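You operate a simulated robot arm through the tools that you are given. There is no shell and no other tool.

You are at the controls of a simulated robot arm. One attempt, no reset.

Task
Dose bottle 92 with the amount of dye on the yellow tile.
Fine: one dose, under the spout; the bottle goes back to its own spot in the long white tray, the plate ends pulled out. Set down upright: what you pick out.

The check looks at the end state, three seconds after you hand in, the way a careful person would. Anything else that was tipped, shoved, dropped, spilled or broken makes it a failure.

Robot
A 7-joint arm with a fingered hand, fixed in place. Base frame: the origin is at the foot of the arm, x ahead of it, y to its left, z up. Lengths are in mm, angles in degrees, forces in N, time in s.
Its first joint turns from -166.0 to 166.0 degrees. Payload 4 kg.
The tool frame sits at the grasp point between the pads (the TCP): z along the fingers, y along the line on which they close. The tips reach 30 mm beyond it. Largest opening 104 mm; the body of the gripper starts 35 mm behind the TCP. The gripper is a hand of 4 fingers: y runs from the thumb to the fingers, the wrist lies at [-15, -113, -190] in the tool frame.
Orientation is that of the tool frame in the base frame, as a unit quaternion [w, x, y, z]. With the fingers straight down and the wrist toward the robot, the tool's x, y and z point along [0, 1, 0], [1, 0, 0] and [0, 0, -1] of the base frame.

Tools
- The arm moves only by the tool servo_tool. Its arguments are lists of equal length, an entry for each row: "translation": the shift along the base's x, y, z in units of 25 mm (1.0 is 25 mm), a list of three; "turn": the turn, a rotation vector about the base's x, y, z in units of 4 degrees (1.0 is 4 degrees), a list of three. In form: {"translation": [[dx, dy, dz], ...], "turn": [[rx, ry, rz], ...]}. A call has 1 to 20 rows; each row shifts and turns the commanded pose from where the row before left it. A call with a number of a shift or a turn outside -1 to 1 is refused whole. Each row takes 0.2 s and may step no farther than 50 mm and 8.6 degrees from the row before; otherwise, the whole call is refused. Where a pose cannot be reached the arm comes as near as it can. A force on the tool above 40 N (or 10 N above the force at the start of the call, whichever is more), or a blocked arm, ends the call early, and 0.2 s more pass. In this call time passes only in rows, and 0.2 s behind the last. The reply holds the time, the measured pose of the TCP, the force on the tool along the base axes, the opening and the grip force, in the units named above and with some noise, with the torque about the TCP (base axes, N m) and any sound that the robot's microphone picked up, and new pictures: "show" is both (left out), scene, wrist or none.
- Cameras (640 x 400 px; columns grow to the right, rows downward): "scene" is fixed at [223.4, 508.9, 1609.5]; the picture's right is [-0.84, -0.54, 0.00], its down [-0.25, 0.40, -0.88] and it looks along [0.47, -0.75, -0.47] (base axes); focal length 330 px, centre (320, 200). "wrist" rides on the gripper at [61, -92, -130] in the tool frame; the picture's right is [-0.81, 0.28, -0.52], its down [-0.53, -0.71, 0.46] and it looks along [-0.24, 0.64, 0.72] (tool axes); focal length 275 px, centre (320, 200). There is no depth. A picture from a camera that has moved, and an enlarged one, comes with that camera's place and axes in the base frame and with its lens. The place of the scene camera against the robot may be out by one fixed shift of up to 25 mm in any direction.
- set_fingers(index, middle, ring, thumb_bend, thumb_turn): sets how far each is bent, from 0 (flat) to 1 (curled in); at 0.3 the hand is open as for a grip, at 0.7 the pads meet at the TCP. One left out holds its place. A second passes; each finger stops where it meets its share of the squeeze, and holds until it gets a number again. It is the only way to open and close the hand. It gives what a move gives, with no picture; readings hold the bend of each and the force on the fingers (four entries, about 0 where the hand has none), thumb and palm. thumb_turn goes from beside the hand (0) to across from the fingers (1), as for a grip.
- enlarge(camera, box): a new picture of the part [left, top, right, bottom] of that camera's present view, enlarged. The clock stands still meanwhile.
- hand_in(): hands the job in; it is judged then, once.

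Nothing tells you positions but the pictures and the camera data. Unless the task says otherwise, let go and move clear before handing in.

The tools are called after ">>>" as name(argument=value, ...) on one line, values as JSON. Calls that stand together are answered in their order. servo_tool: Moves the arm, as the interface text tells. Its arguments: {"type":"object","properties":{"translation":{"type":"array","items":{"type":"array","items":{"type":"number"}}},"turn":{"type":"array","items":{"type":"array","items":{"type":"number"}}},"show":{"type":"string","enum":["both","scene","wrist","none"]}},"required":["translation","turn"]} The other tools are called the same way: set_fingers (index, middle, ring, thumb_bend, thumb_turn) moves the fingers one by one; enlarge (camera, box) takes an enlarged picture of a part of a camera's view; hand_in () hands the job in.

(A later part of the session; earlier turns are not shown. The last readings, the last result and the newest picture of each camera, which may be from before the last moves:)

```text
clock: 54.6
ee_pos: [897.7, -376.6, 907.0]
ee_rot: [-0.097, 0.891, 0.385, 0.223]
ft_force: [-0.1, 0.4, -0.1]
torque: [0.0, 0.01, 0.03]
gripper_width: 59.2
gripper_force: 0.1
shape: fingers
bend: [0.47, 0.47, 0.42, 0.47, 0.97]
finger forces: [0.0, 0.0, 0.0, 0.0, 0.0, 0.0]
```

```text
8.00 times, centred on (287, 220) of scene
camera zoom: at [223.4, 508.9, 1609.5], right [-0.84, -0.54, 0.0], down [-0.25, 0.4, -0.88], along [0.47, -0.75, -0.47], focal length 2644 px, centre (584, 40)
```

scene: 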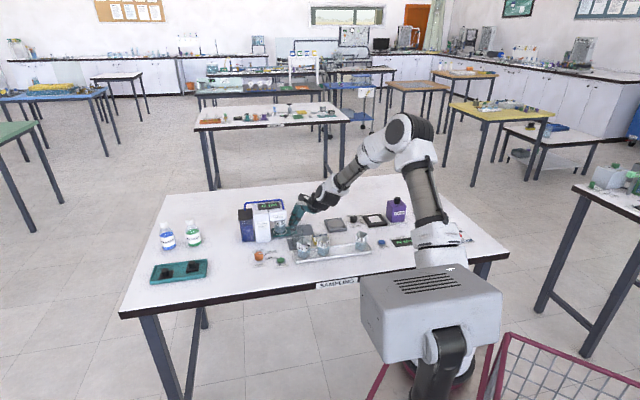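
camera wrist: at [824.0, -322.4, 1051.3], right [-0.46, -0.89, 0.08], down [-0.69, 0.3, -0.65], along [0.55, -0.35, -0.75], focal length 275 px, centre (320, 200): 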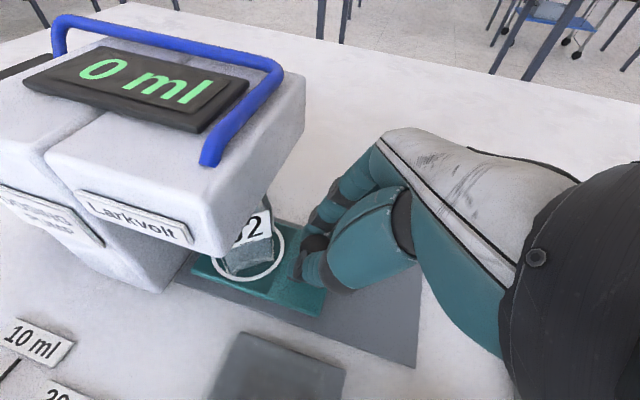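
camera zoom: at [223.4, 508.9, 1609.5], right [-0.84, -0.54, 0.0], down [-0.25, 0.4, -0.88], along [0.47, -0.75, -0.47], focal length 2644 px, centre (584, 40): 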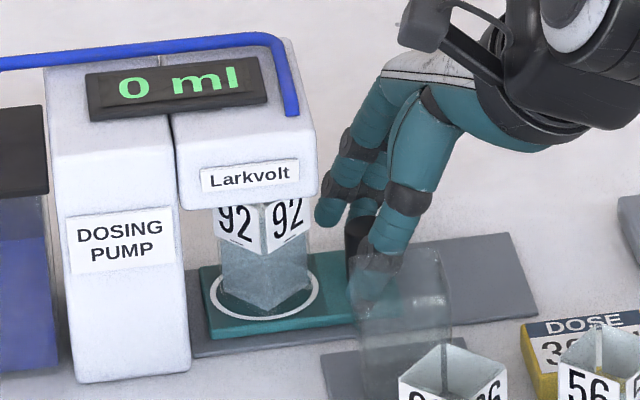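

Released cleanly. Withdrawing along the tool axis, up and to the right, away from the pump head.

>>> servo_tool(translation=[[-0.16, -0.17, 0.44], [-0.25, -0.26, 0.7], [-0.26, -0.27, 0.7], [-0.26, -0.27, 0.7], [-0.26, -0.27, 0.7], [-0.26, -0.27, 0.7], [-0.26, -0.27, 0.7], [-0.26, -0.27, 0.7]], turn=[[0, 0, 0], [0, 0, 0], [0, 0, 0], [0, 0, 0], [0, 0, 0], [0, 0, 0], [0, 0, 0], [0, 0, 0]])

>>> enlarge(camera="scene", box=[255, 195, 319, 245])

>>> enlarge(camera="wrist", box=[60, 180, 300, 340])

```text
clock: 56.4
ee_pos: [851.3, -426.8, 1041.8]
ee_rot: [-0.096, 0.891, 0.384, 0.223]
ft_force: [0.1, -1.1, 0.0]
torque: [-0.01, 0.0, -0.02]
gripper_width: 59.5
gripper_force: 0.0
shape: fingers
bend: [0.47, 0.47, 0.42, 0.47, 0.97]
finger forces: [0.0, 0.0, 0.0, 0.0, 0.1, 0.1]
camera wrist: at [777.9, -370.3, 1186.1], right [-0.46, -0.89, 0.08], down [-0.69, 0.3, -0.65], along [0.56, -0.35, -0.75], focal length 275 px, centre (320, 200)
```

scene: 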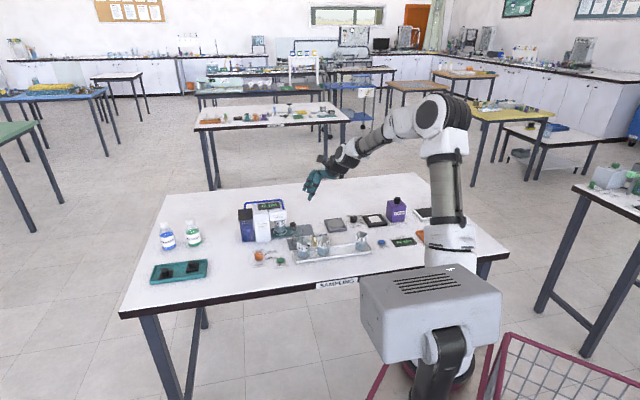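
wrist: 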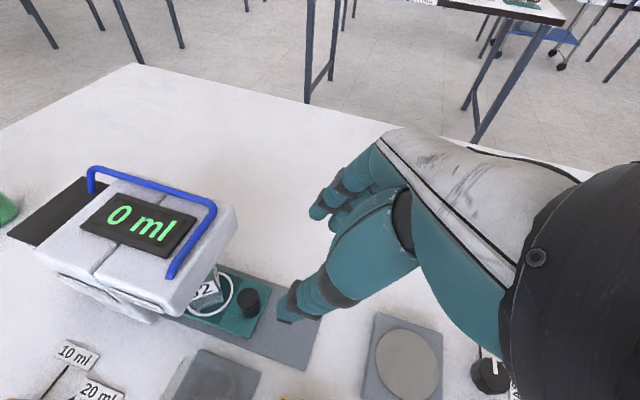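

```text
8.00 times, centred on (287, 220) of scene
camera zoom: at [223.4, 508.9, 1609.5], right [-0.84, -0.54, 0.0], down [-0.25, 0.4, -0.88], along [0.47, -0.75, -0.47], focal length 2644 px, centre (584, 40)
```

zoom: 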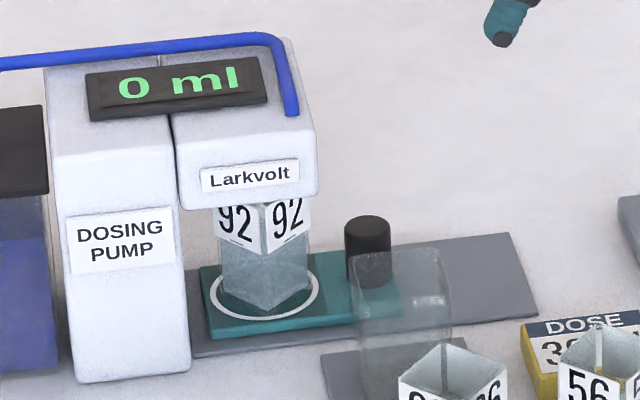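

```text
2.50 times, centred on (180, 260) of wrist
camera zoom: at [777.9, -370.3, 1186.1], right [-0.46, -0.89, 0.08], down [-0.69, 0.3, -0.65], along [0.56, -0.35, -0.75], focal length 688 px, centre (670, 50)
```

zoom: 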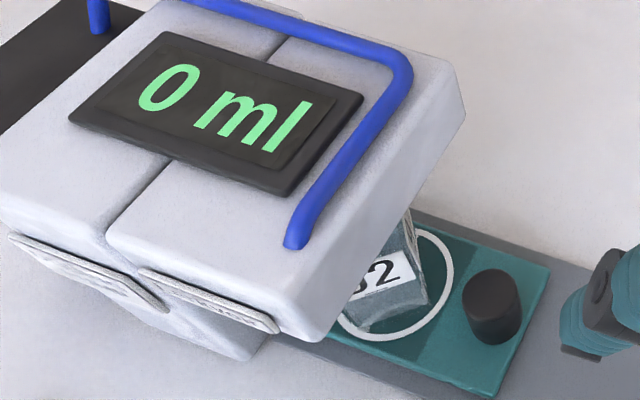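

The plate is in and everything is upright. Before pressing START I'll check closely that the bottle is centred in the ring and under the head.

>>> enlarge(camera="scene", box=[270, 210, 310, 240])

>>> enlarge(camera="wrist", box=[150, 240, 290, 350])

```text
13.33 times, centred on (290, 225) of scene
camera zoom: at [223.4, 508.9, 1609.5], right [-0.84, -0.54, 0.0], down [-0.25, 0.4, -0.88], along [0.47, -0.75, -0.47], focal length 4406 px, centre (720, -133)
```

zoom: 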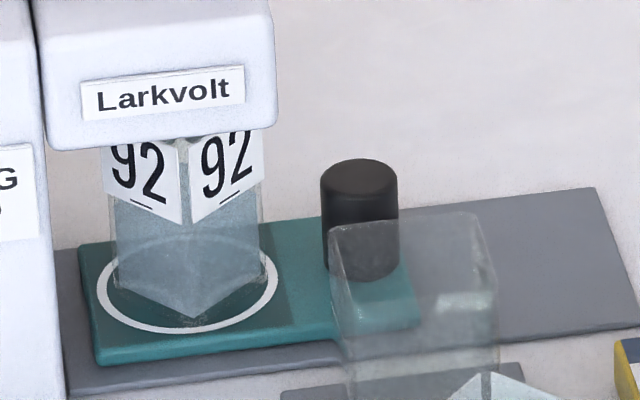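

```text
3.64 times, centred on (220, 295) of wrist
camera zoom: at [777.9, -370.3, 1186.1], right [-0.46, -0.89, 0.08], down [-0.69, 0.3, -0.65], along [0.56, -0.35, -0.75], focal length 1001 px, centre (684, -146)
```

zoom: 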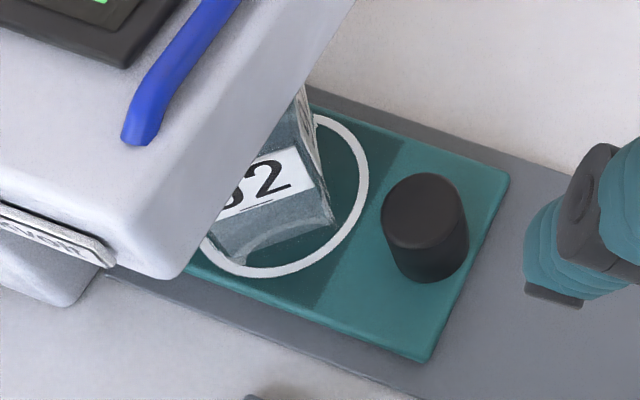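

The bottle sits centred in the ring under the head. Next I'll straighten the hand and travel toward the START button at safe height.

>>> servo_tool(translation=[[0, 0, 0.15], [0, 0, 0.15], [0, 0, 0.15], [0, 0, 0.15], [0, 0, 0], [0, 0, 0], [0, 0, 0], [-0.1, 0.9, 0], [-0.1, 0.9, 0], [-0.1, 0.9, 0], [-0.1, 0.9, 0], [-0.1, 0.9, 0], [-0.1, 0.9, 0], [-0.1, 0.9, -0.1], [-0.1, 0.9, -0.1], [-0.1, 0.9, -0.1], [-0.1, 0.9, -0.1]], turn=[[-0.7273, 0.6864, 0], [-0.7273, 0.6864, 0], [-0.7273, 0.6864, 0], [-0.7273, 0.6864, 0], [-0.7273, 0.6864, 0], [-0.7273, 0.6864, 0], [-0.7273, 0.6864, 0], [0, 0, 0], [0, 0, 0], [0, 0, 0], [0, 0, 0], [0, 0, 0], [0, 0, 0], [0, 0, 0], [0, 0, 0], [0, 0, 0], [0, 0, 0]])

>>> set_fingers(index=0.66, middle=0.66, ring=0.66, thumb_bend=0.62)

>>> enlarge(camera="wrist", box=[220, 160, 380, 320])

>>> enlarge(camera="scene", box=[240, 180, 336, 270])

```text
clock: 60.0
ee_pos: [822.1, -203.4, 1047.2]
ee_rot: [0.0, 0.918, 0.396, 0.0]
ft_force: [-0.3, 0.0, 0.3]
torque: [-0.02, -0.01, -0.01]
gripper_width: 59.5
gripper_force: 0.0
shape: fingers
bend: [0.47, 0.47, 0.42, 0.47, 0.97]
finger forces: [0.1, 0.1, 0.0, 0.0, 0.0, 0.0]
camera wrist: at [798.1, -96.3, 1177.5], right [-0.36, -0.78, 0.52], down [-0.88, 0.1, -0.46], along [0.3, -0.62, -0.72], focal length 275 px, centre (320, 200)
```

scene: 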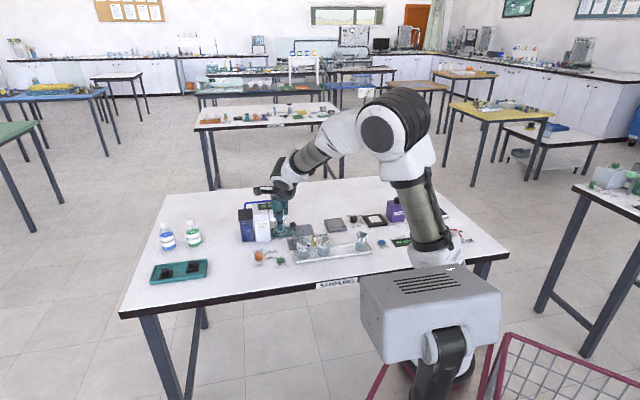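
wrist: 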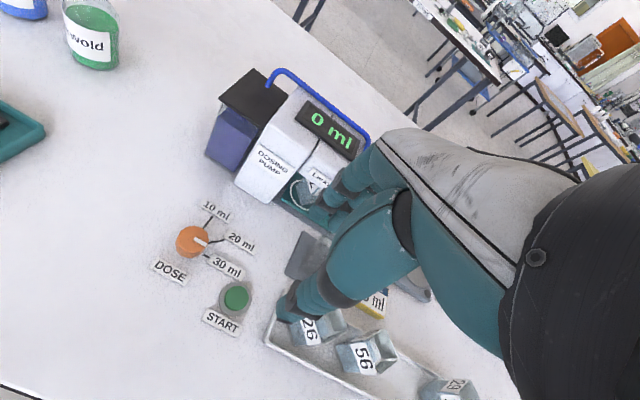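

```text
clock: 61.0
ee_pos: [823.8, -202.7, 1045.1]
ee_rot: [0.0, 0.918, 0.397, 0.0]
ft_force: [-0.3, -0.2, -0.8]
torque: [-0.01, -0.01, -0.01]
gripper_width: 16.5
gripper_force: 0.1
shape: fingers
bend: [0.66, 0.66, 0.66, 0.62, 0.97]
finger forces: [0.0, 0.0, 0.0, 0.0, 0.0, 0.0]
```

```text
2.50 times, centred on (300, 240) of wrist
camera zoom: at [798.2, -96.2, 1177.5], right [-0.36, -0.78, 0.52], down [-0.88, 0.1, -0.46], along [0.3, -0.62, -0.72], focal length 688 px, centre (370, 100)
```

zoom: 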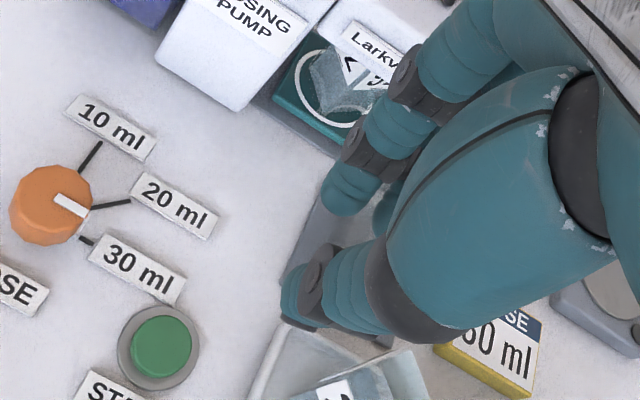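

```text
4.44 times, centred on (288, 225) of scene
camera zoom: at [223.4, 508.9, 1609.5], right [-0.84, -0.54, 0.0], down [-0.25, 0.4, -0.88], along [0.47, -0.75, -0.47], focal length 1469 px, centre (462, 89)
```

zoom: 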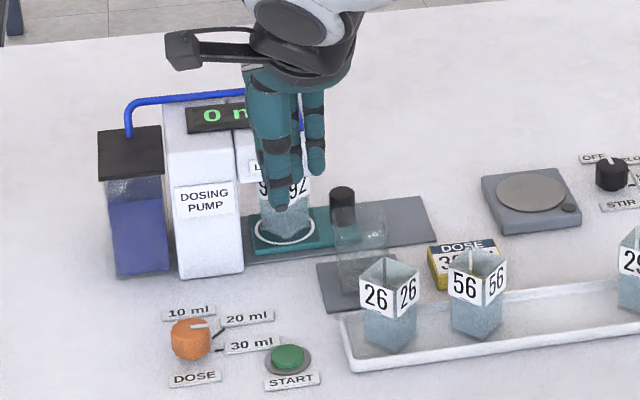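

Everything looks right for dosing. I'll spread the fingers slightly so that only the thumb tip presses, then position the thumb tip above START.

>>> set_fingers(index=0.45, middle=0.45, ring=0.45, thumb_bend=0.62)

>>> servo_tool(translation=[[0.1, -0.06, -0.8], [0.1, -0.06, -0.8], [0.1, -0.06, -0.8], [0.1, -0.06, -0.8], [0.08, -0.04, -0.8], [0, 0, -0.8]], turn=[[0, 0, 0], [0, 0, 0], [0, 0, 0], [0, 0, 0], [0, 0, 0], [0, 0, 0]])

>>> enlarge(camera="wrist", box=[220, 180, 380, 340])

>>> enlarge(camera="scene", box=[240, 220, 304, 270])

```text
clock: 62.0
ee_pos: [822.2, -203.9, 1046.0]
ee_rot: [0.0, 0.918, 0.396, 0.0]
ft_force: [0.2, 0.0, -0.6]
torque: [0.03, 0.0, 0.01]
gripper_width: 43.4
gripper_force: 0.2
shape: fingers
bend: [0.45, 0.45, 0.45, 0.62, 0.97]
finger forces: [0.0, 0.0, 0.0, 0.0, 0.1, 0.1]
```

```text
clock: 63.4
ee_pos: [834.0, -209.0, 925.4]
ee_rot: [-0.001, 0.918, 0.396, 0.0]
ft_force: [-0.4, 0.7, -0.3]
torque: [-0.01, -0.04, 0.02]
gripper_width: 43.3
gripper_force: 0.1
shape: fingers
bend: [0.45, 0.45, 0.45, 0.62, 0.97]
finger forces: [0.1, 0.1, 0.1, 0.1, 0.1, 0.0]
camera wrist: at [809.5, -103.0, 1056.4], right [-0.36, -0.78, 0.52], down [-0.88, 0.1, -0.46], along [0.3, -0.62, -0.72], focal length 275 px, centre (320, 200)
```

scene: 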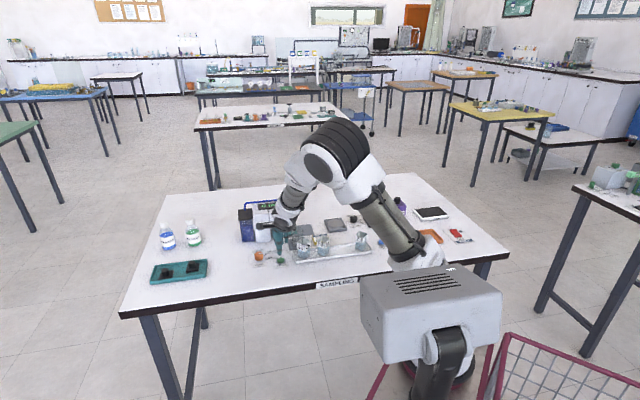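
wrist: 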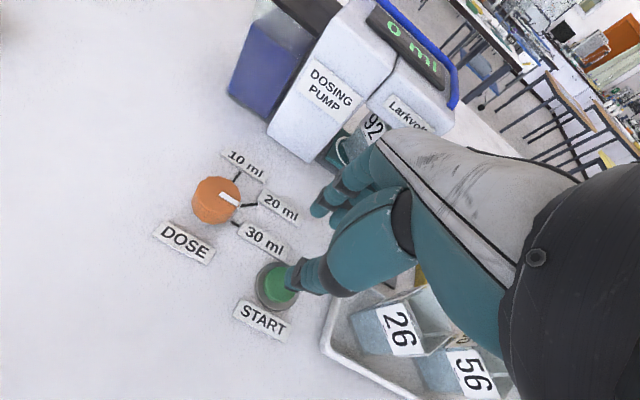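

```text
2.50 times, centred on (300, 260) of wrist
camera zoom: at [809.5, -103.0, 1056.4], right [-0.36, -0.78, 0.52], down [-0.88, 0.1, -0.46], along [0.3, -0.62, -0.72], focal length 688 px, centre (370, 50)
```

zoom: 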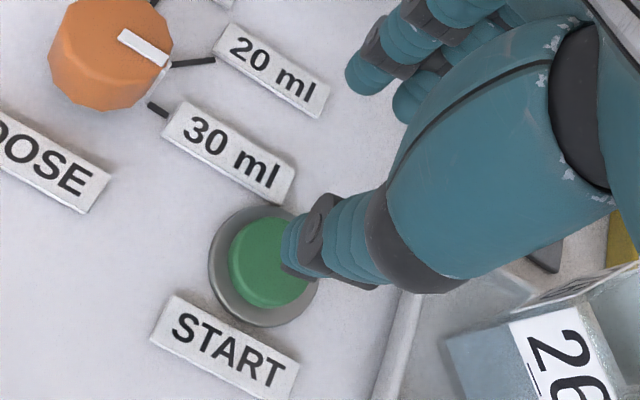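

```text
8.00 times, centred on (272, 245) of scene
camera zoom: at [223.4, 508.9, 1609.5], right [-0.84, -0.54, 0.0], down [-0.25, 0.4, -0.88], along [0.47, -0.75, -0.47], focal length 2644 px, centre (704, -160)
```

zoom: 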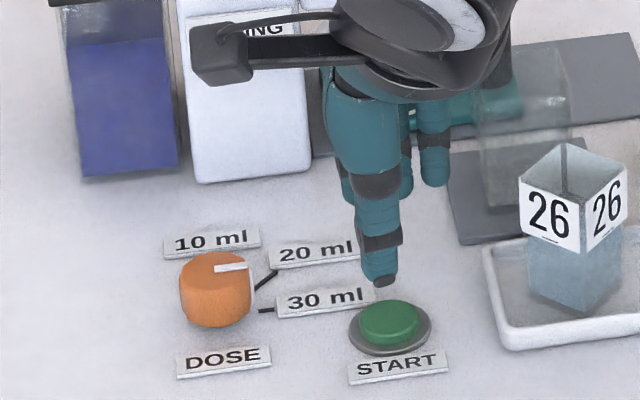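

The thumb tip is right above the START button. Descending to just above it, then pressing gently.

>>> servo_tool(translation=[[0, -0.02, -0.4], [0, -0.02, -0.3]], turn=[[0, 0, 0], [0, 0, 0]])

>>> enlarge(camera="wrist", box=[220, 180, 380, 340])

>>> enlarge(camera="scene", box=[240, 220, 304, 270])

```text
clock: 64.0
ee_pos: [835.9, -208.8, 908.3]
ee_rot: [0.0, 0.918, 0.396, 0.0]
ft_force: [0.3, 0.6, -0.5]
torque: [-0.04, -0.01, 0.0]
gripper_width: 43.4
gripper_force: 0.0
shape: fingers
bend: [0.45, 0.45, 0.45, 0.62, 0.97]
finger forces: [0.0, 0.0, 0.0, 0.1, 0.0, 0.1]
camera wrist: at [810.3, -103.8, 1039.2], right [-0.36, -0.78, 0.52], down [-0.88, 0.1, -0.46], along [0.3, -0.62, -0.72], focal length 275 px, centre (320, 200)
```

scene: 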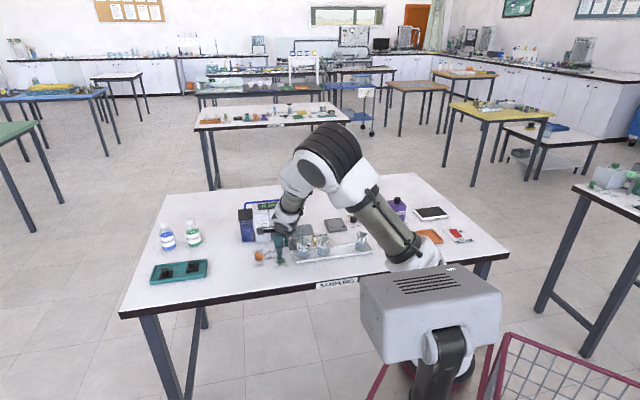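
wrist: 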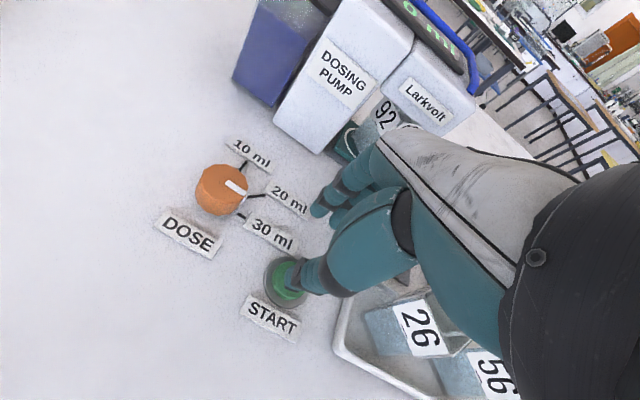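

```text
2.50 times, centred on (300, 260) of wrist
camera zoom: at [810.3, -103.8, 1039.2], right [-0.36, -0.78, 0.52], down [-0.88, 0.1, -0.46], along [0.3, -0.62, -0.72], focal length 688 px, centre (370, 50)
```

zoom: 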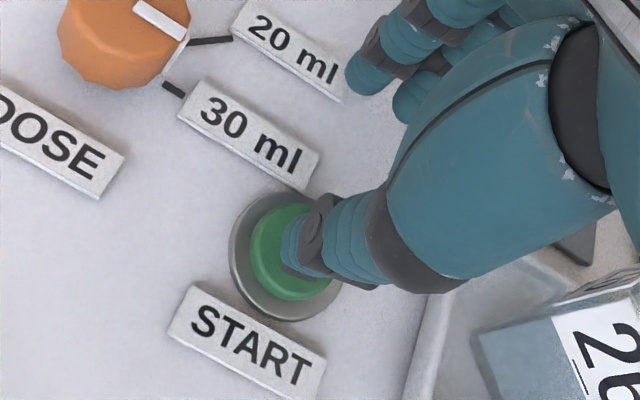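

```text
8.00 times, centred on (272, 245) of scene
camera zoom: at [223.4, 508.9, 1609.5], right [-0.84, -0.54, 0.0], down [-0.25, 0.4, -0.88], along [0.47, -0.75, -0.47], focal length 2644 px, centre (704, -160)
```

zoom: 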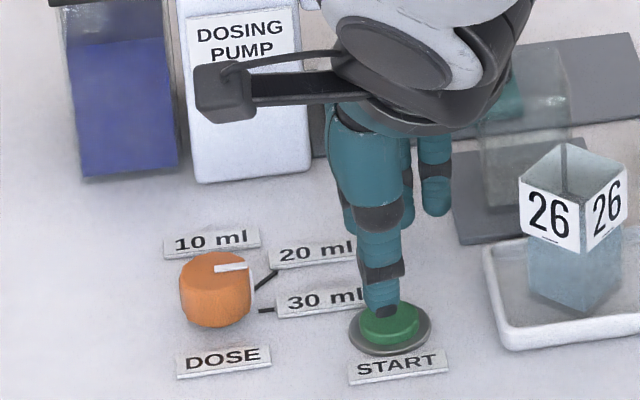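

The tip is just above the green cap. Pressing down in small steps.

>>> servo_tool(translation=[[0, 0, -0.1], [0, 0, -0.1]], turn=[[0, 0, 0], [0, 0, 0]], show="none")

>>> enlarge(camera="scene", box=[240, 220, 304, 270])

>>> enlarge(camera="wrist", box=[330, 0, 490, 160])

```text
clock: 64.6
ee_pos: [834.7, -209.7, 903.5]
ee_rot: [0.0, 0.918, 0.397, 0.0]
ft_force: [0.1, 0.3, 0.6]
torque: [0.01, 0.0, 0.02]
gripper_width: 43.7
gripper_force: 0.0
shape: fingers
bend: [0.45, 0.45, 0.45, 0.62, 0.97]
finger forces: [0.0, 0.1, 0.1, 0.1, 0.0, 0.0]
```

```text
8.00 times, centred on (272, 245) of scene
camera zoom: at [223.4, 508.9, 1609.5], right [-0.84, -0.54, 0.0], down [-0.25, 0.4, -0.88], along [0.47, -0.75, -0.47], focal length 2644 px, centre (704, -160)
```

zoom: 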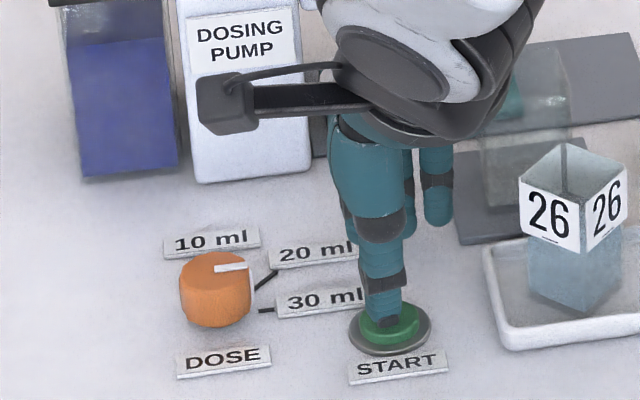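

```text
2.50 times, centred on (410, 80) of wrist
camera zoom: at [809.6, -103.6, 1034.3], right [-0.36, -0.78, 0.52], down [-0.88, 0.1, -0.46], along [0.3, -0.62, -0.72], focal length 688 px, centre (95, 500)
```

zoom: 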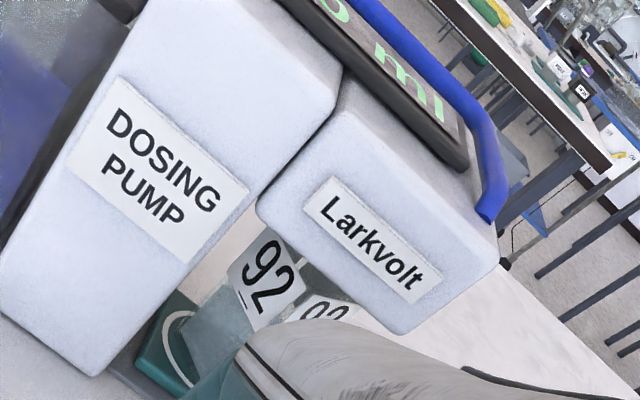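

No contact yet. The side view shows the bottle squarely under the pump head. Continuing to press.

>>> servo_tool(translation=[[0, 0, -0.08], [0, 0, -0.08]], turn=[[0, 0, 0], [0, 0, 0]], show="none")

>>> enlarge(camera="scene", box=[240, 220, 304, 270])

>>> enlarge(camera="wrist", box=[330, 0, 490, 160])

```text
clock: 65.2
ee_pos: [833.7, -210.6, 900.4]
ee_rot: [-0.001, 0.918, 0.396, 0.0]
ft_force: [0.1, 0.3, 0.4]
torque: [0.04, 0.0, -0.01]
gripper_width: 43.4
gripper_force: 0.2
shape: fingers
bend: [0.45, 0.45, 0.45, 0.62, 0.97]
finger forces: [0.1, 0.1, 0.2, 0.0, 0.9, 0.0]
```

```text
8.00 times, centred on (272, 245) of scene
camera zoom: at [223.4, 508.9, 1609.5], right [-0.84, -0.54, 0.0], down [-0.25, 0.4, -0.88], along [0.47, -0.75, -0.47], focal length 2644 px, centre (704, -160)
```

zoom: 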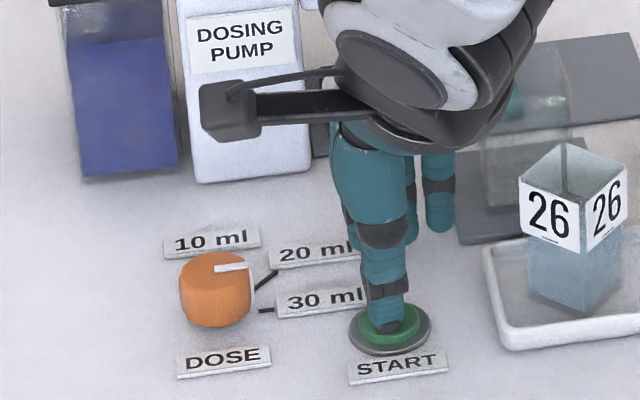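

```text
2.50 times, centred on (410, 80) of wrist
camera zoom: at [809.4, -104.5, 1030.7], right [-0.36, -0.78, 0.52], down [-0.88, 0.1, -0.46], along [0.3, -0.62, -0.72], focal length 688 px, centre (95, 500)
```

zoom: 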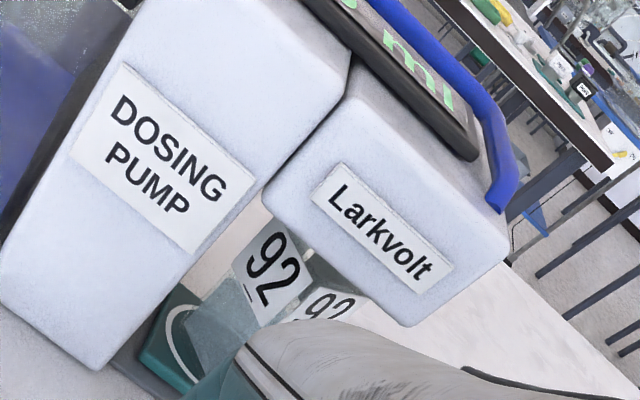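

First contact with the button (thumb 0.9 N). Pressing a few millimetres more.

>>> servo_tool(translation=[[0, 0, -0.08], [0, 0, -0.08]], turn=[[0, 0, 0], [0, 0, 0]])

>>> enlarge(camera="wrist", box=[330, 0, 490, 160])

>>> enlarge(camera="scene", box=[240, 220, 304, 270])

```text
clock: 65.8
ee_pos: [834.2, -211.7, 898.2]
ee_rot: [0.0, 0.918, 0.397, 0.001]
ft_force: [-1.8, 0.1, 12.6]
torque: [0.31, 0.19, 0.02]
gripper_width: 43.9
gripper_force: 6.1
shape: fingers
bend: [0.45, 0.45, 0.45, 0.62, 0.98]
finger forces: [0.0, 0.0, 0.0, 0.0, 11.8, 0.0]
heard: click
camera wrist: at [809.8, -105.0, 1027.6], right [-0.36, -0.78, 0.52], down [-0.88, 0.1, -0.46], along [0.3, -0.62, -0.72], focal length 275 px, centre (320, 200)
```

scene: 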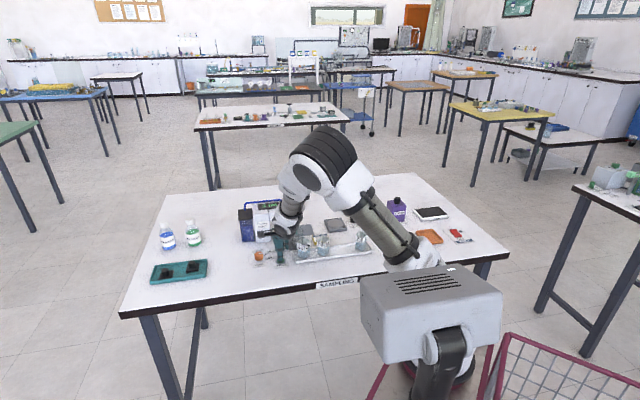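
wrist: 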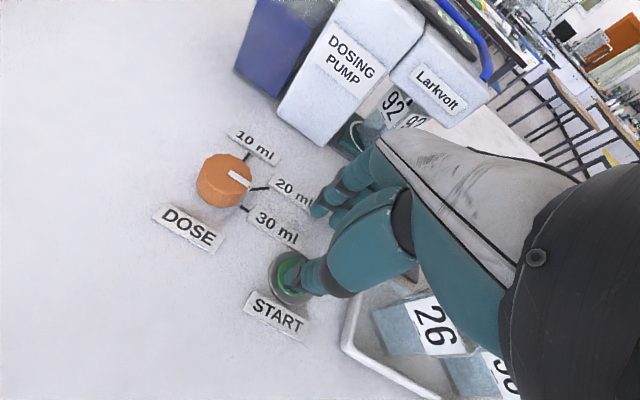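

```text
2.50 times, centred on (410, 80) of wrist
camera zoom: at [809.8, -105.0, 1027.6], right [-0.36, -0.78, 0.52], down [-0.88, 0.1, -0.46], along [0.3, -0.62, -0.72], focal length 688 px, centre (95, 500)
```

zoom: 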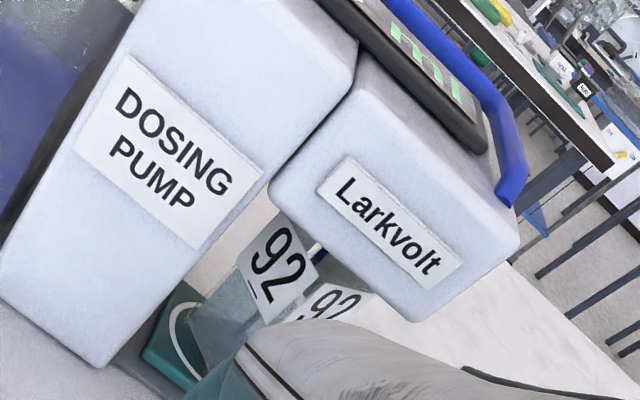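

```text
8.00 times, centred on (272, 245) of scene
camera zoom: at [223.4, 508.9, 1609.5], right [-0.84, -0.54, 0.0], down [-0.25, 0.4, -0.88], along [0.47, -0.75, -0.47], focal length 2644 px, centre (704, -160)
```

zoom: 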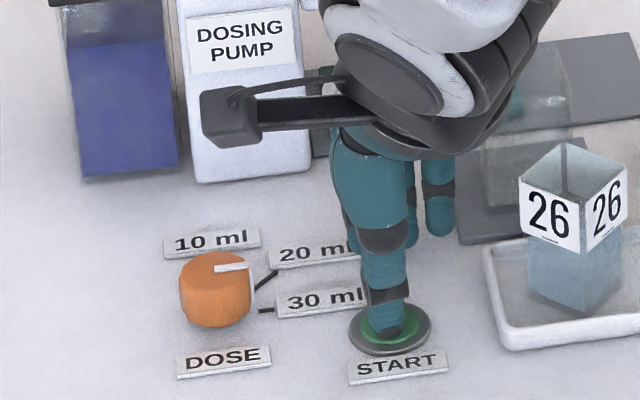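

A click sounded and a blue stream is starting under the head. I'll lift straight off the button and watch the dose run.

>>> servo_tool(translation=[[0, 0, 0.3], [0, 0, 0.6], [0, 0, 0.8], [0, 0, 0.8], [0, 0, 0.8], [0, 0, 0.8]], turn=[[0, 0, 0], [0, 0, 0], [0, 0, 0], [0, 0, 0], [0, 0, 0], [0, 0, 0]])

>>> enlarge(camera="wrist", box=[230, 60, 390, 220])

>>> enlarge(camera="scene", box=[235, 195, 331, 270])

```text
clock: 67.2
ee_pos: [834.7, -212.5, 996.4]
ee_rot: [0.0, 0.918, 0.396, 0.0]
ft_force: [-0.5, -0.1, -0.3]
torque: [0.02, -0.02, -0.03]
gripper_width: 43.4
gripper_force: 0.1
shape: fingers
bend: [0.45, 0.45, 0.45, 0.62, 0.97]
finger forces: [0.1, 0.0, 0.0, 0.0, 0.1, 0.0]
camera wrist: at [809.7, -106.0, 1127.9], right [-0.36, -0.78, 0.52], down [-0.88, 0.1, -0.45], along [0.3, -0.62, -0.72], focal length 275 px, centre (320, 200)
```

scene: 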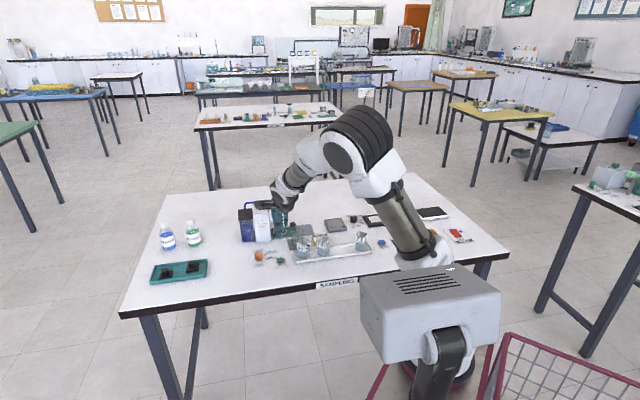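
wrist: 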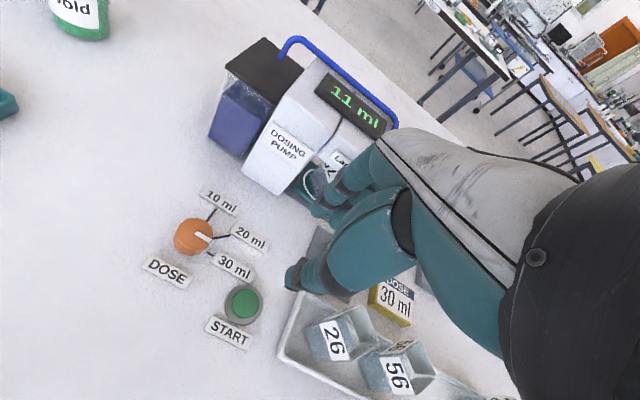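

```text
2.50 times, centred on (310, 140) of wrist
camera zoom: at [809.7, -106.0, 1127.9], right [-0.36, -0.78, 0.52], down [-0.88, 0.1, -0.45], along [0.3, -0.62, -0.72], focal length 688 px, centre (345, 350)
```

zoom: 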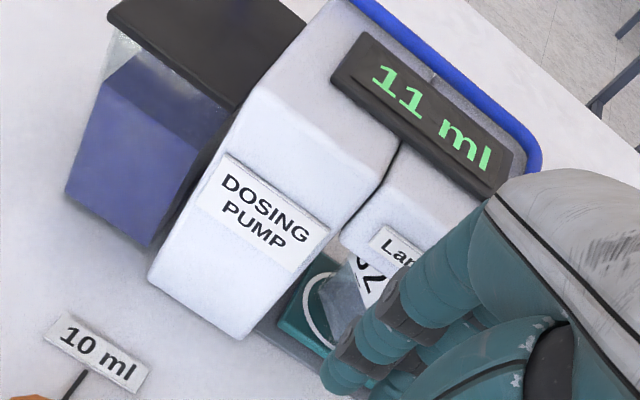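

```text
5.33 times, centred on (283, 232) of scene
camera zoom: at [223.4, 508.9, 1609.5], right [-0.84, -0.54, 0.0], down [-0.25, 0.4, -0.88], along [0.47, -0.75, -0.47], focal length 1762 px, centre (517, 27)
```

zoom: 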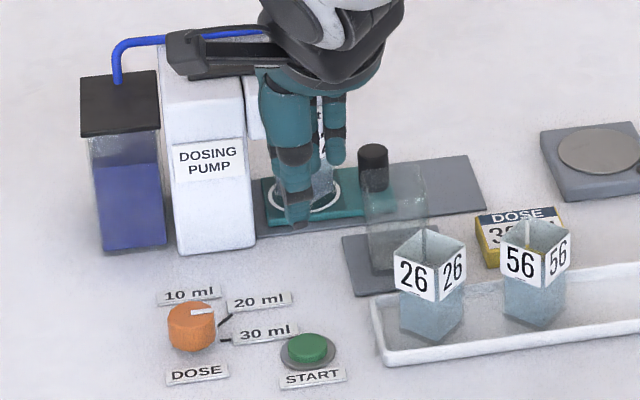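

The display is counting (11 ml) with the bottle under the spout. While it fills, I'll retrace to the tilted pose beside the plate knob, then wait for the dose to finish.

>>> servo_tool(translation=[[0, 0, 1.0], [0, 0, 1.0], [0.065, -0.846, 0], [0.065, -0.846, 0], [0.065, -0.846, 0], [0.065, -0.846, 0], [0.065, -0.846, 0], [0.065, -0.846, 0], [0.065, -0.846, 0], [0.065, -0.846, 0], [0.065, -0.846, 0], [0.065, -0.846, 0], [0, 0, -0.1], [0, 0, -0.1], [0, 0, -0.1], [0, 0, -0.1], [0, 0, -0.1], [0, 0, -0.1], [0, 0, -0.1]], turn=[[0, 0, 0], [0, 0, 0], [0, 0, 0], [0, 0, 0], [0, 0, 0], [0, 0, 0], [0, 0, 0], [0, 0, 0], [0, 0, 0], [0, 0, 0], [0, 0, 0], [0, 0, 0], [0.7273, -0.6864, 0], [0.7273, -0.6864, 0], [0.7273, -0.6864, 0], [0.7273, -0.6864, 0], [0.7273, -0.6864, 0], [0.7273, -0.6864, 0], [0.7273, -0.6864, 0]])

>>> set_fingers(index=0.47, middle=0.47, ring=0.42, thumb_bend=0.47)

>>> enlarge(camera="wrist", box=[60, 150, 340, 350])

>>> enlarge(camera="scene", box=[240, 195, 320, 255])

```text
clock: 71.2
ee_pos: [852.0, -421.0, 1031.4]
ee_rot: [-0.096, 0.89, 0.386, 0.223]
ft_force: [-1.0, 0.4, -1.0]
torque: [-0.09, 0.01, -0.04]
gripper_width: 43.2
gripper_force: 0.1
shape: fingers
bend: [0.45, 0.45, 0.45, 0.62, 0.97]
finger forces: [0.0, 0.0, 0.0, 0.0, 0.0, 0.0]
camera wrist: at [779.2, -364.6, 1175.6], right [-0.46, -0.89, 0.07], down [-0.69, 0.3, -0.65], along [0.56, -0.35, -0.75], focal length 275 px, centre (320, 200)
```

scene: 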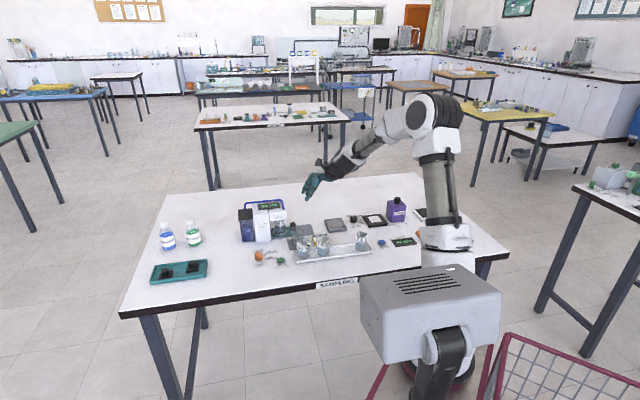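
wrist: 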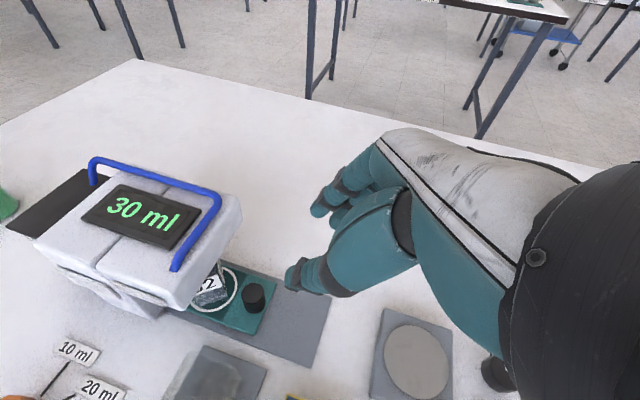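

```text
clock: 72.2
ee_pos: [851.4, -422.4, 1031.1]
ee_rot: [-0.095, 0.891, 0.385, 0.222]
ft_force: [0.7, 0.1, 0.2]
torque: [0.02, 0.0, -0.01]
gripper_width: 59.9
gripper_force: 0.1
shape: fingers
bend: [0.47, 0.47, 0.42, 0.47, 0.97]
finger forces: [0.0, 0.0, 0.0, 0.1, 0.0, 0.0]
```

```text
2.00 times, centred on (200, 250) of wrist
camera zoom: at [778.8, -365.5, 1175.2], right [-0.46, -0.89, 0.08], down [-0.69, 0.3, -0.65], along [0.56, -0.35, -0.75], focal length 551 px, centre (560, 100)
```

zoom: 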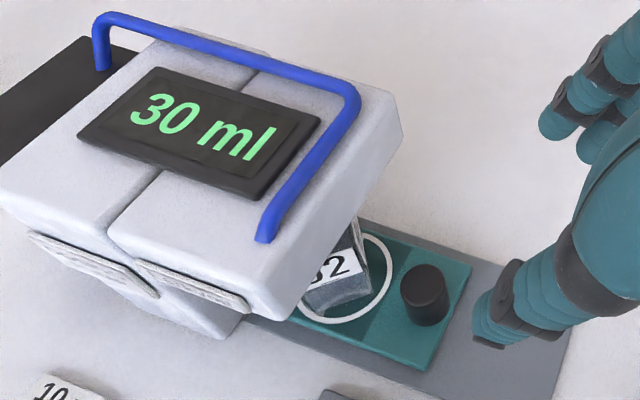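

```text
6.67 times, centred on (280, 225) of scene
camera zoom: at [223.4, 508.9, 1609.5], right [-0.84, -0.54, 0.0], down [-0.25, 0.4, -0.88], along [0.47, -0.75, -0.47], focal length 2203 px, centre (587, 33)
```

zoom: 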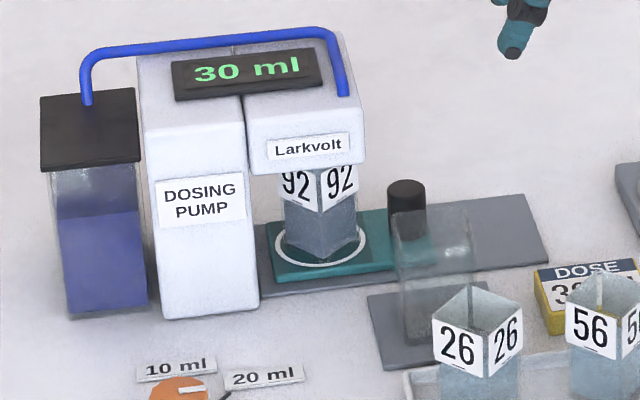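

The dose is complete: the display shows a steady 30 ml with no spill visible. I'll approach the knob again along the tool axis to pull the plate out.

>>> servo_tool(translation=[[0.224, 0.232, -0.688], [0.224, 0.232, -0.688], [0.224, 0.232, -0.688], [0.224, 0.232, -0.688], [0.224, 0.232, -0.688]], turn=[[0, 0, 0], [0, 0, 0], [0, 0, 0], [0, 0, 0], [0, 0, 0]])

>>> enlarge(camera="wrist", box=[180, 150, 380, 350])

>>> enlarge(camera="scene", box=[260, 195, 324, 245])

```text
clock: 73.4
ee_pos: [880.8, -393.9, 945.1]
ee_rot: [-0.097, 0.891, 0.384, 0.222]
ft_force: [-0.5, 1.2, 0.1]
torque: [-0.02, 0.0, 0.02]
gripper_width: 59.8
gripper_force: 0.1
shape: fingers
bend: [0.47, 0.47, 0.42, 0.47, 0.97]
finger forces: [0.1, 0.0, 0.0, 0.0, 0.0, 0.1]
camera wrist: at [809.0, -336.2, 1089.7], right [-0.46, -0.89, 0.08], down [-0.69, 0.3, -0.65], along [0.56, -0.35, -0.75], focal length 275 px, centre (320, 200)
```

scene: 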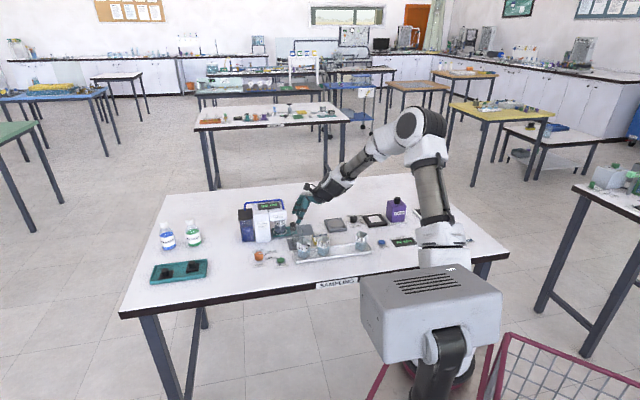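
wrist: 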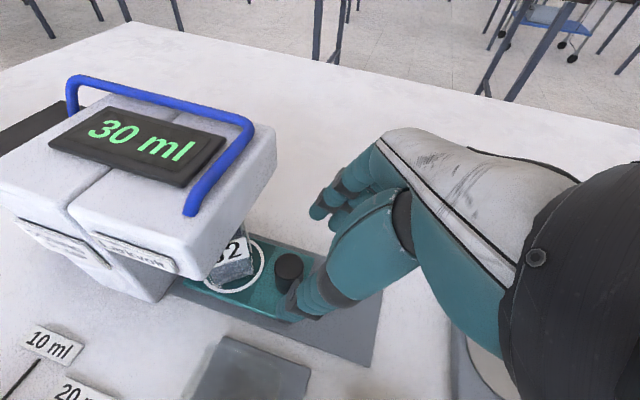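

```text
2.00 times, centred on (280, 250) of wrist
camera zoom: at [809.0, -336.2, 1089.7], right [-0.46, -0.89, 0.08], down [-0.69, 0.3, -0.65], along [0.56, -0.35, -0.75], focal length 551 px, centre (400, 100)
```

zoom: 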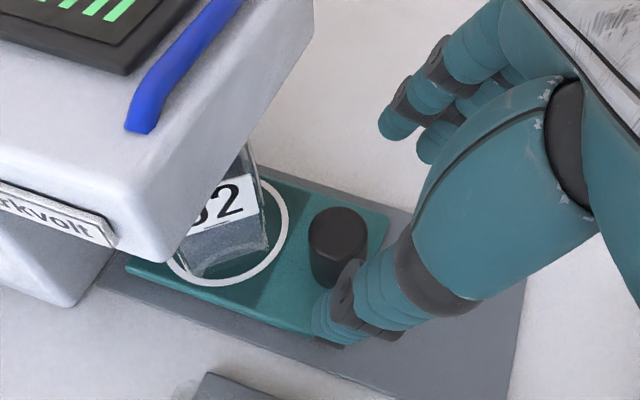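

```text
8.00 times, centred on (292, 220) of scene
camera zoom: at [223.4, 508.9, 1609.5], right [-0.84, -0.54, 0.0], down [-0.25, 0.4, -0.88], along [0.47, -0.75, -0.47], focal length 2644 px, centre (544, 40)
```

zoom: 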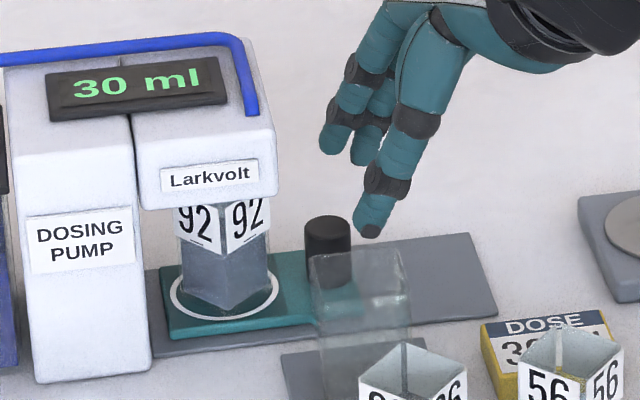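

The knob is at about (897,-372). Final approach to grip height with a small lateral correction.

>>> servo_tool(translation=[[0.14, 0.199, -0.495], [0.14, 0.199, -0.495], [0.14, 0.198, -0.494]], turn=[[0, 0, 0], [0, 0, 0], [0, 0, 0]])

>>> enlarge(camera="wrist", box=[180, 130, 380, 330])

>>> enlarge(camera="scene", box=[260, 195, 324, 245])

```text
clock: 74.2
ee_pos: [890.5, -378.0, 908.9]
ee_rot: [-0.095, 0.891, 0.384, 0.222]
ft_force: [-0.1, 0.1, 0.0]
torque: [-0.02, -0.01, 0.0]
gripper_width: 59.8
gripper_force: 0.0
shape: fingers
bend: [0.47, 0.47, 0.42, 0.47, 0.97]
finger forces: [0.0, 0.0, 0.1, 0.0, 0.1, 0.0]
camera wrist: at [819.1, -320.3, 1052.4], right [-0.46, -0.89, 0.08], down [-0.69, 0.3, -0.65], along [0.56, -0.35, -0.75], focal length 275 px, centre (320, 200)
```

scene: 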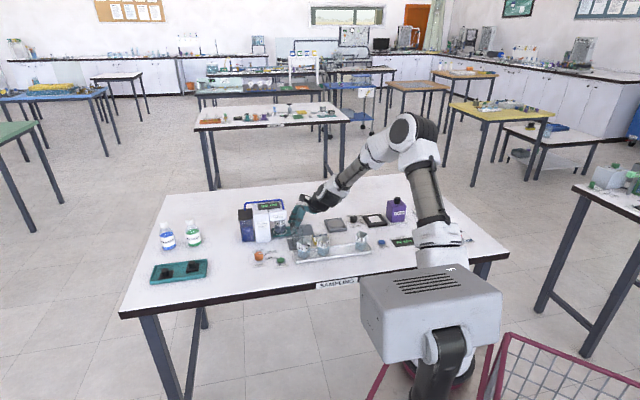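
wrist: 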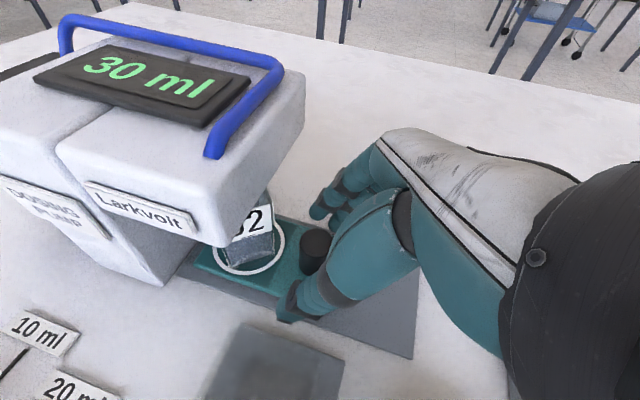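

```text
2.00 times, centred on (280, 230) of wrist
camera zoom: at [819.1, -320.3, 1052.4], right [-0.46, -0.89, 0.08], down [-0.69, 0.3, -0.65], along [0.56, -0.35, -0.75], focal length 551 px, centre (400, 140)
```

zoom: 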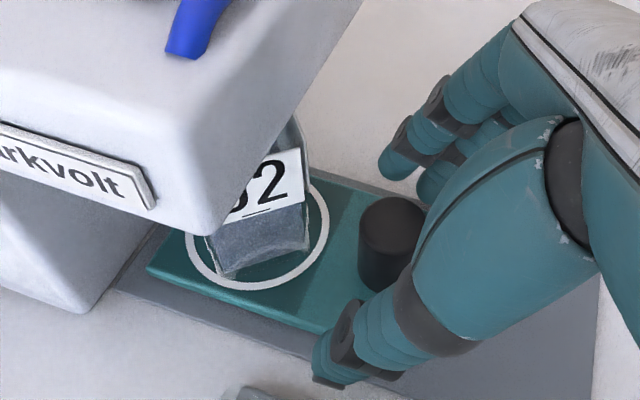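

```text
8.00 times, centred on (292, 220) of scene
camera zoom: at [223.4, 508.9, 1609.5], right [-0.84, -0.54, 0.0], down [-0.25, 0.4, -0.88], along [0.47, -0.75, -0.47], focal length 2644 px, centre (544, 40)
```

zoom: 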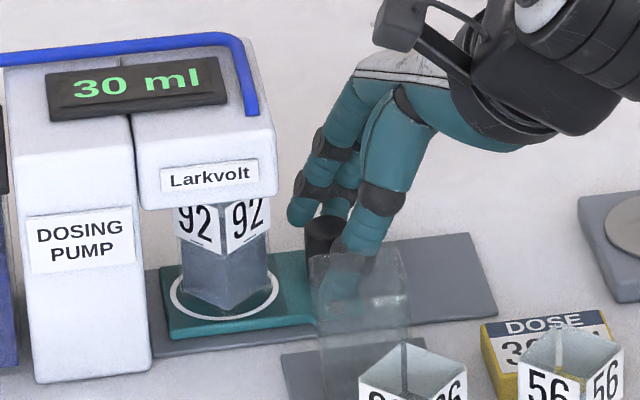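

Well aligned around the knob. Closing the grip.

>>> set_fingers(index=0.7, middle=0.7, thumb_bend=0.7)

>>> enlarge(camera="wrist", box=[180, 130, 380, 330])

>>> enlarge(camera="scene", box=[260, 195, 324, 245])

```text
clock: 75.2
ee_pos: [891.4, -377.8, 908.7]
ee_rot: [-0.095, 0.891, 0.385, 0.222]
ft_force: [6.5, -7.2, 0.7]
torque: [-0.25, -0.14, -0.09]
gripper_width: 14.8
gripper_force: 7.8
shape: fingers
bend: [0.63, 0.64, 0.42, 0.67, 0.97]
finger forces: [5.9, 7.3, 0.0, 0.0, 2.3, 0.1]
```

```text
2.00 times, centred on (280, 230) of wrist
camera zoom: at [819.4, -321.0, 1052.3], right [-0.46, -0.89, 0.08], down [-0.69, 0.3, -0.65], along [0.56, -0.35, -0.75], focal length 551 px, centre (400, 140)
```

zoom: 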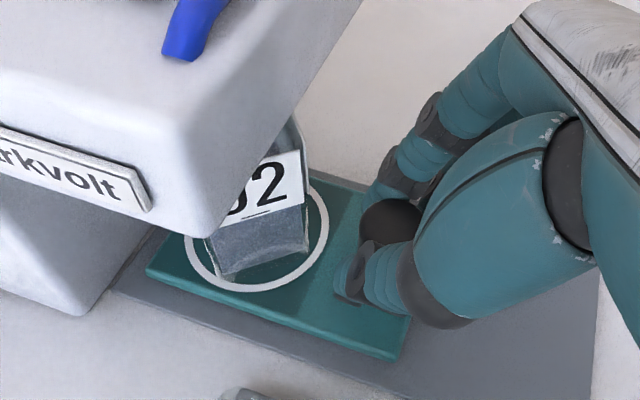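

```text
8.00 times, centred on (292, 220) of scene
camera zoom: at [223.4, 508.9, 1609.5], right [-0.84, -0.54, 0.0], down [-0.25, 0.4, -0.88], along [0.47, -0.75, -0.47], focal length 2644 px, centre (544, 40)
```

zoom: 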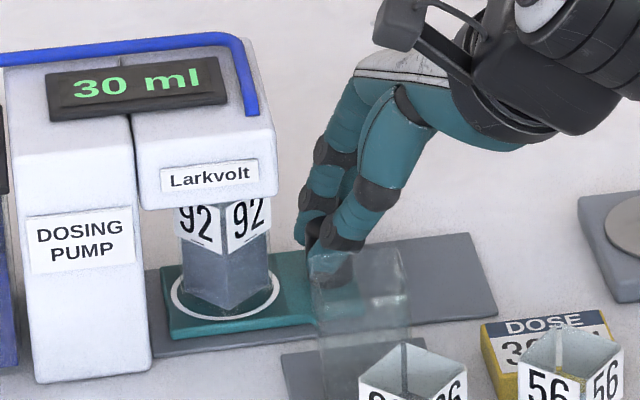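

The grip is firm but pulls about 10 N sideways; I'll relieve that with a small shift before pulling.

>>> servo_tool(translation=[[0.04, -0.04, 0], [0.03, -0.03, 0]], turn=[[0, 0, 0], [0, 0, 0]], show="none")

```text
clock: 75.8
ee_pos: [892.6, -379.0, 907.9]
ee_rot: [-0.096, 0.891, 0.385, 0.222]
ft_force: [3.8, -3.8, 2.8]
torque: [-0.18, -0.15, -0.07]
gripper_width: 14.4
gripper_force: 6.8
shape: fingers
bend: [0.63, 0.64, 0.42, 0.67, 0.97]
finger forces: [4.5, 5.9, 0.0, 0.0, 3.3, 0.0]
```

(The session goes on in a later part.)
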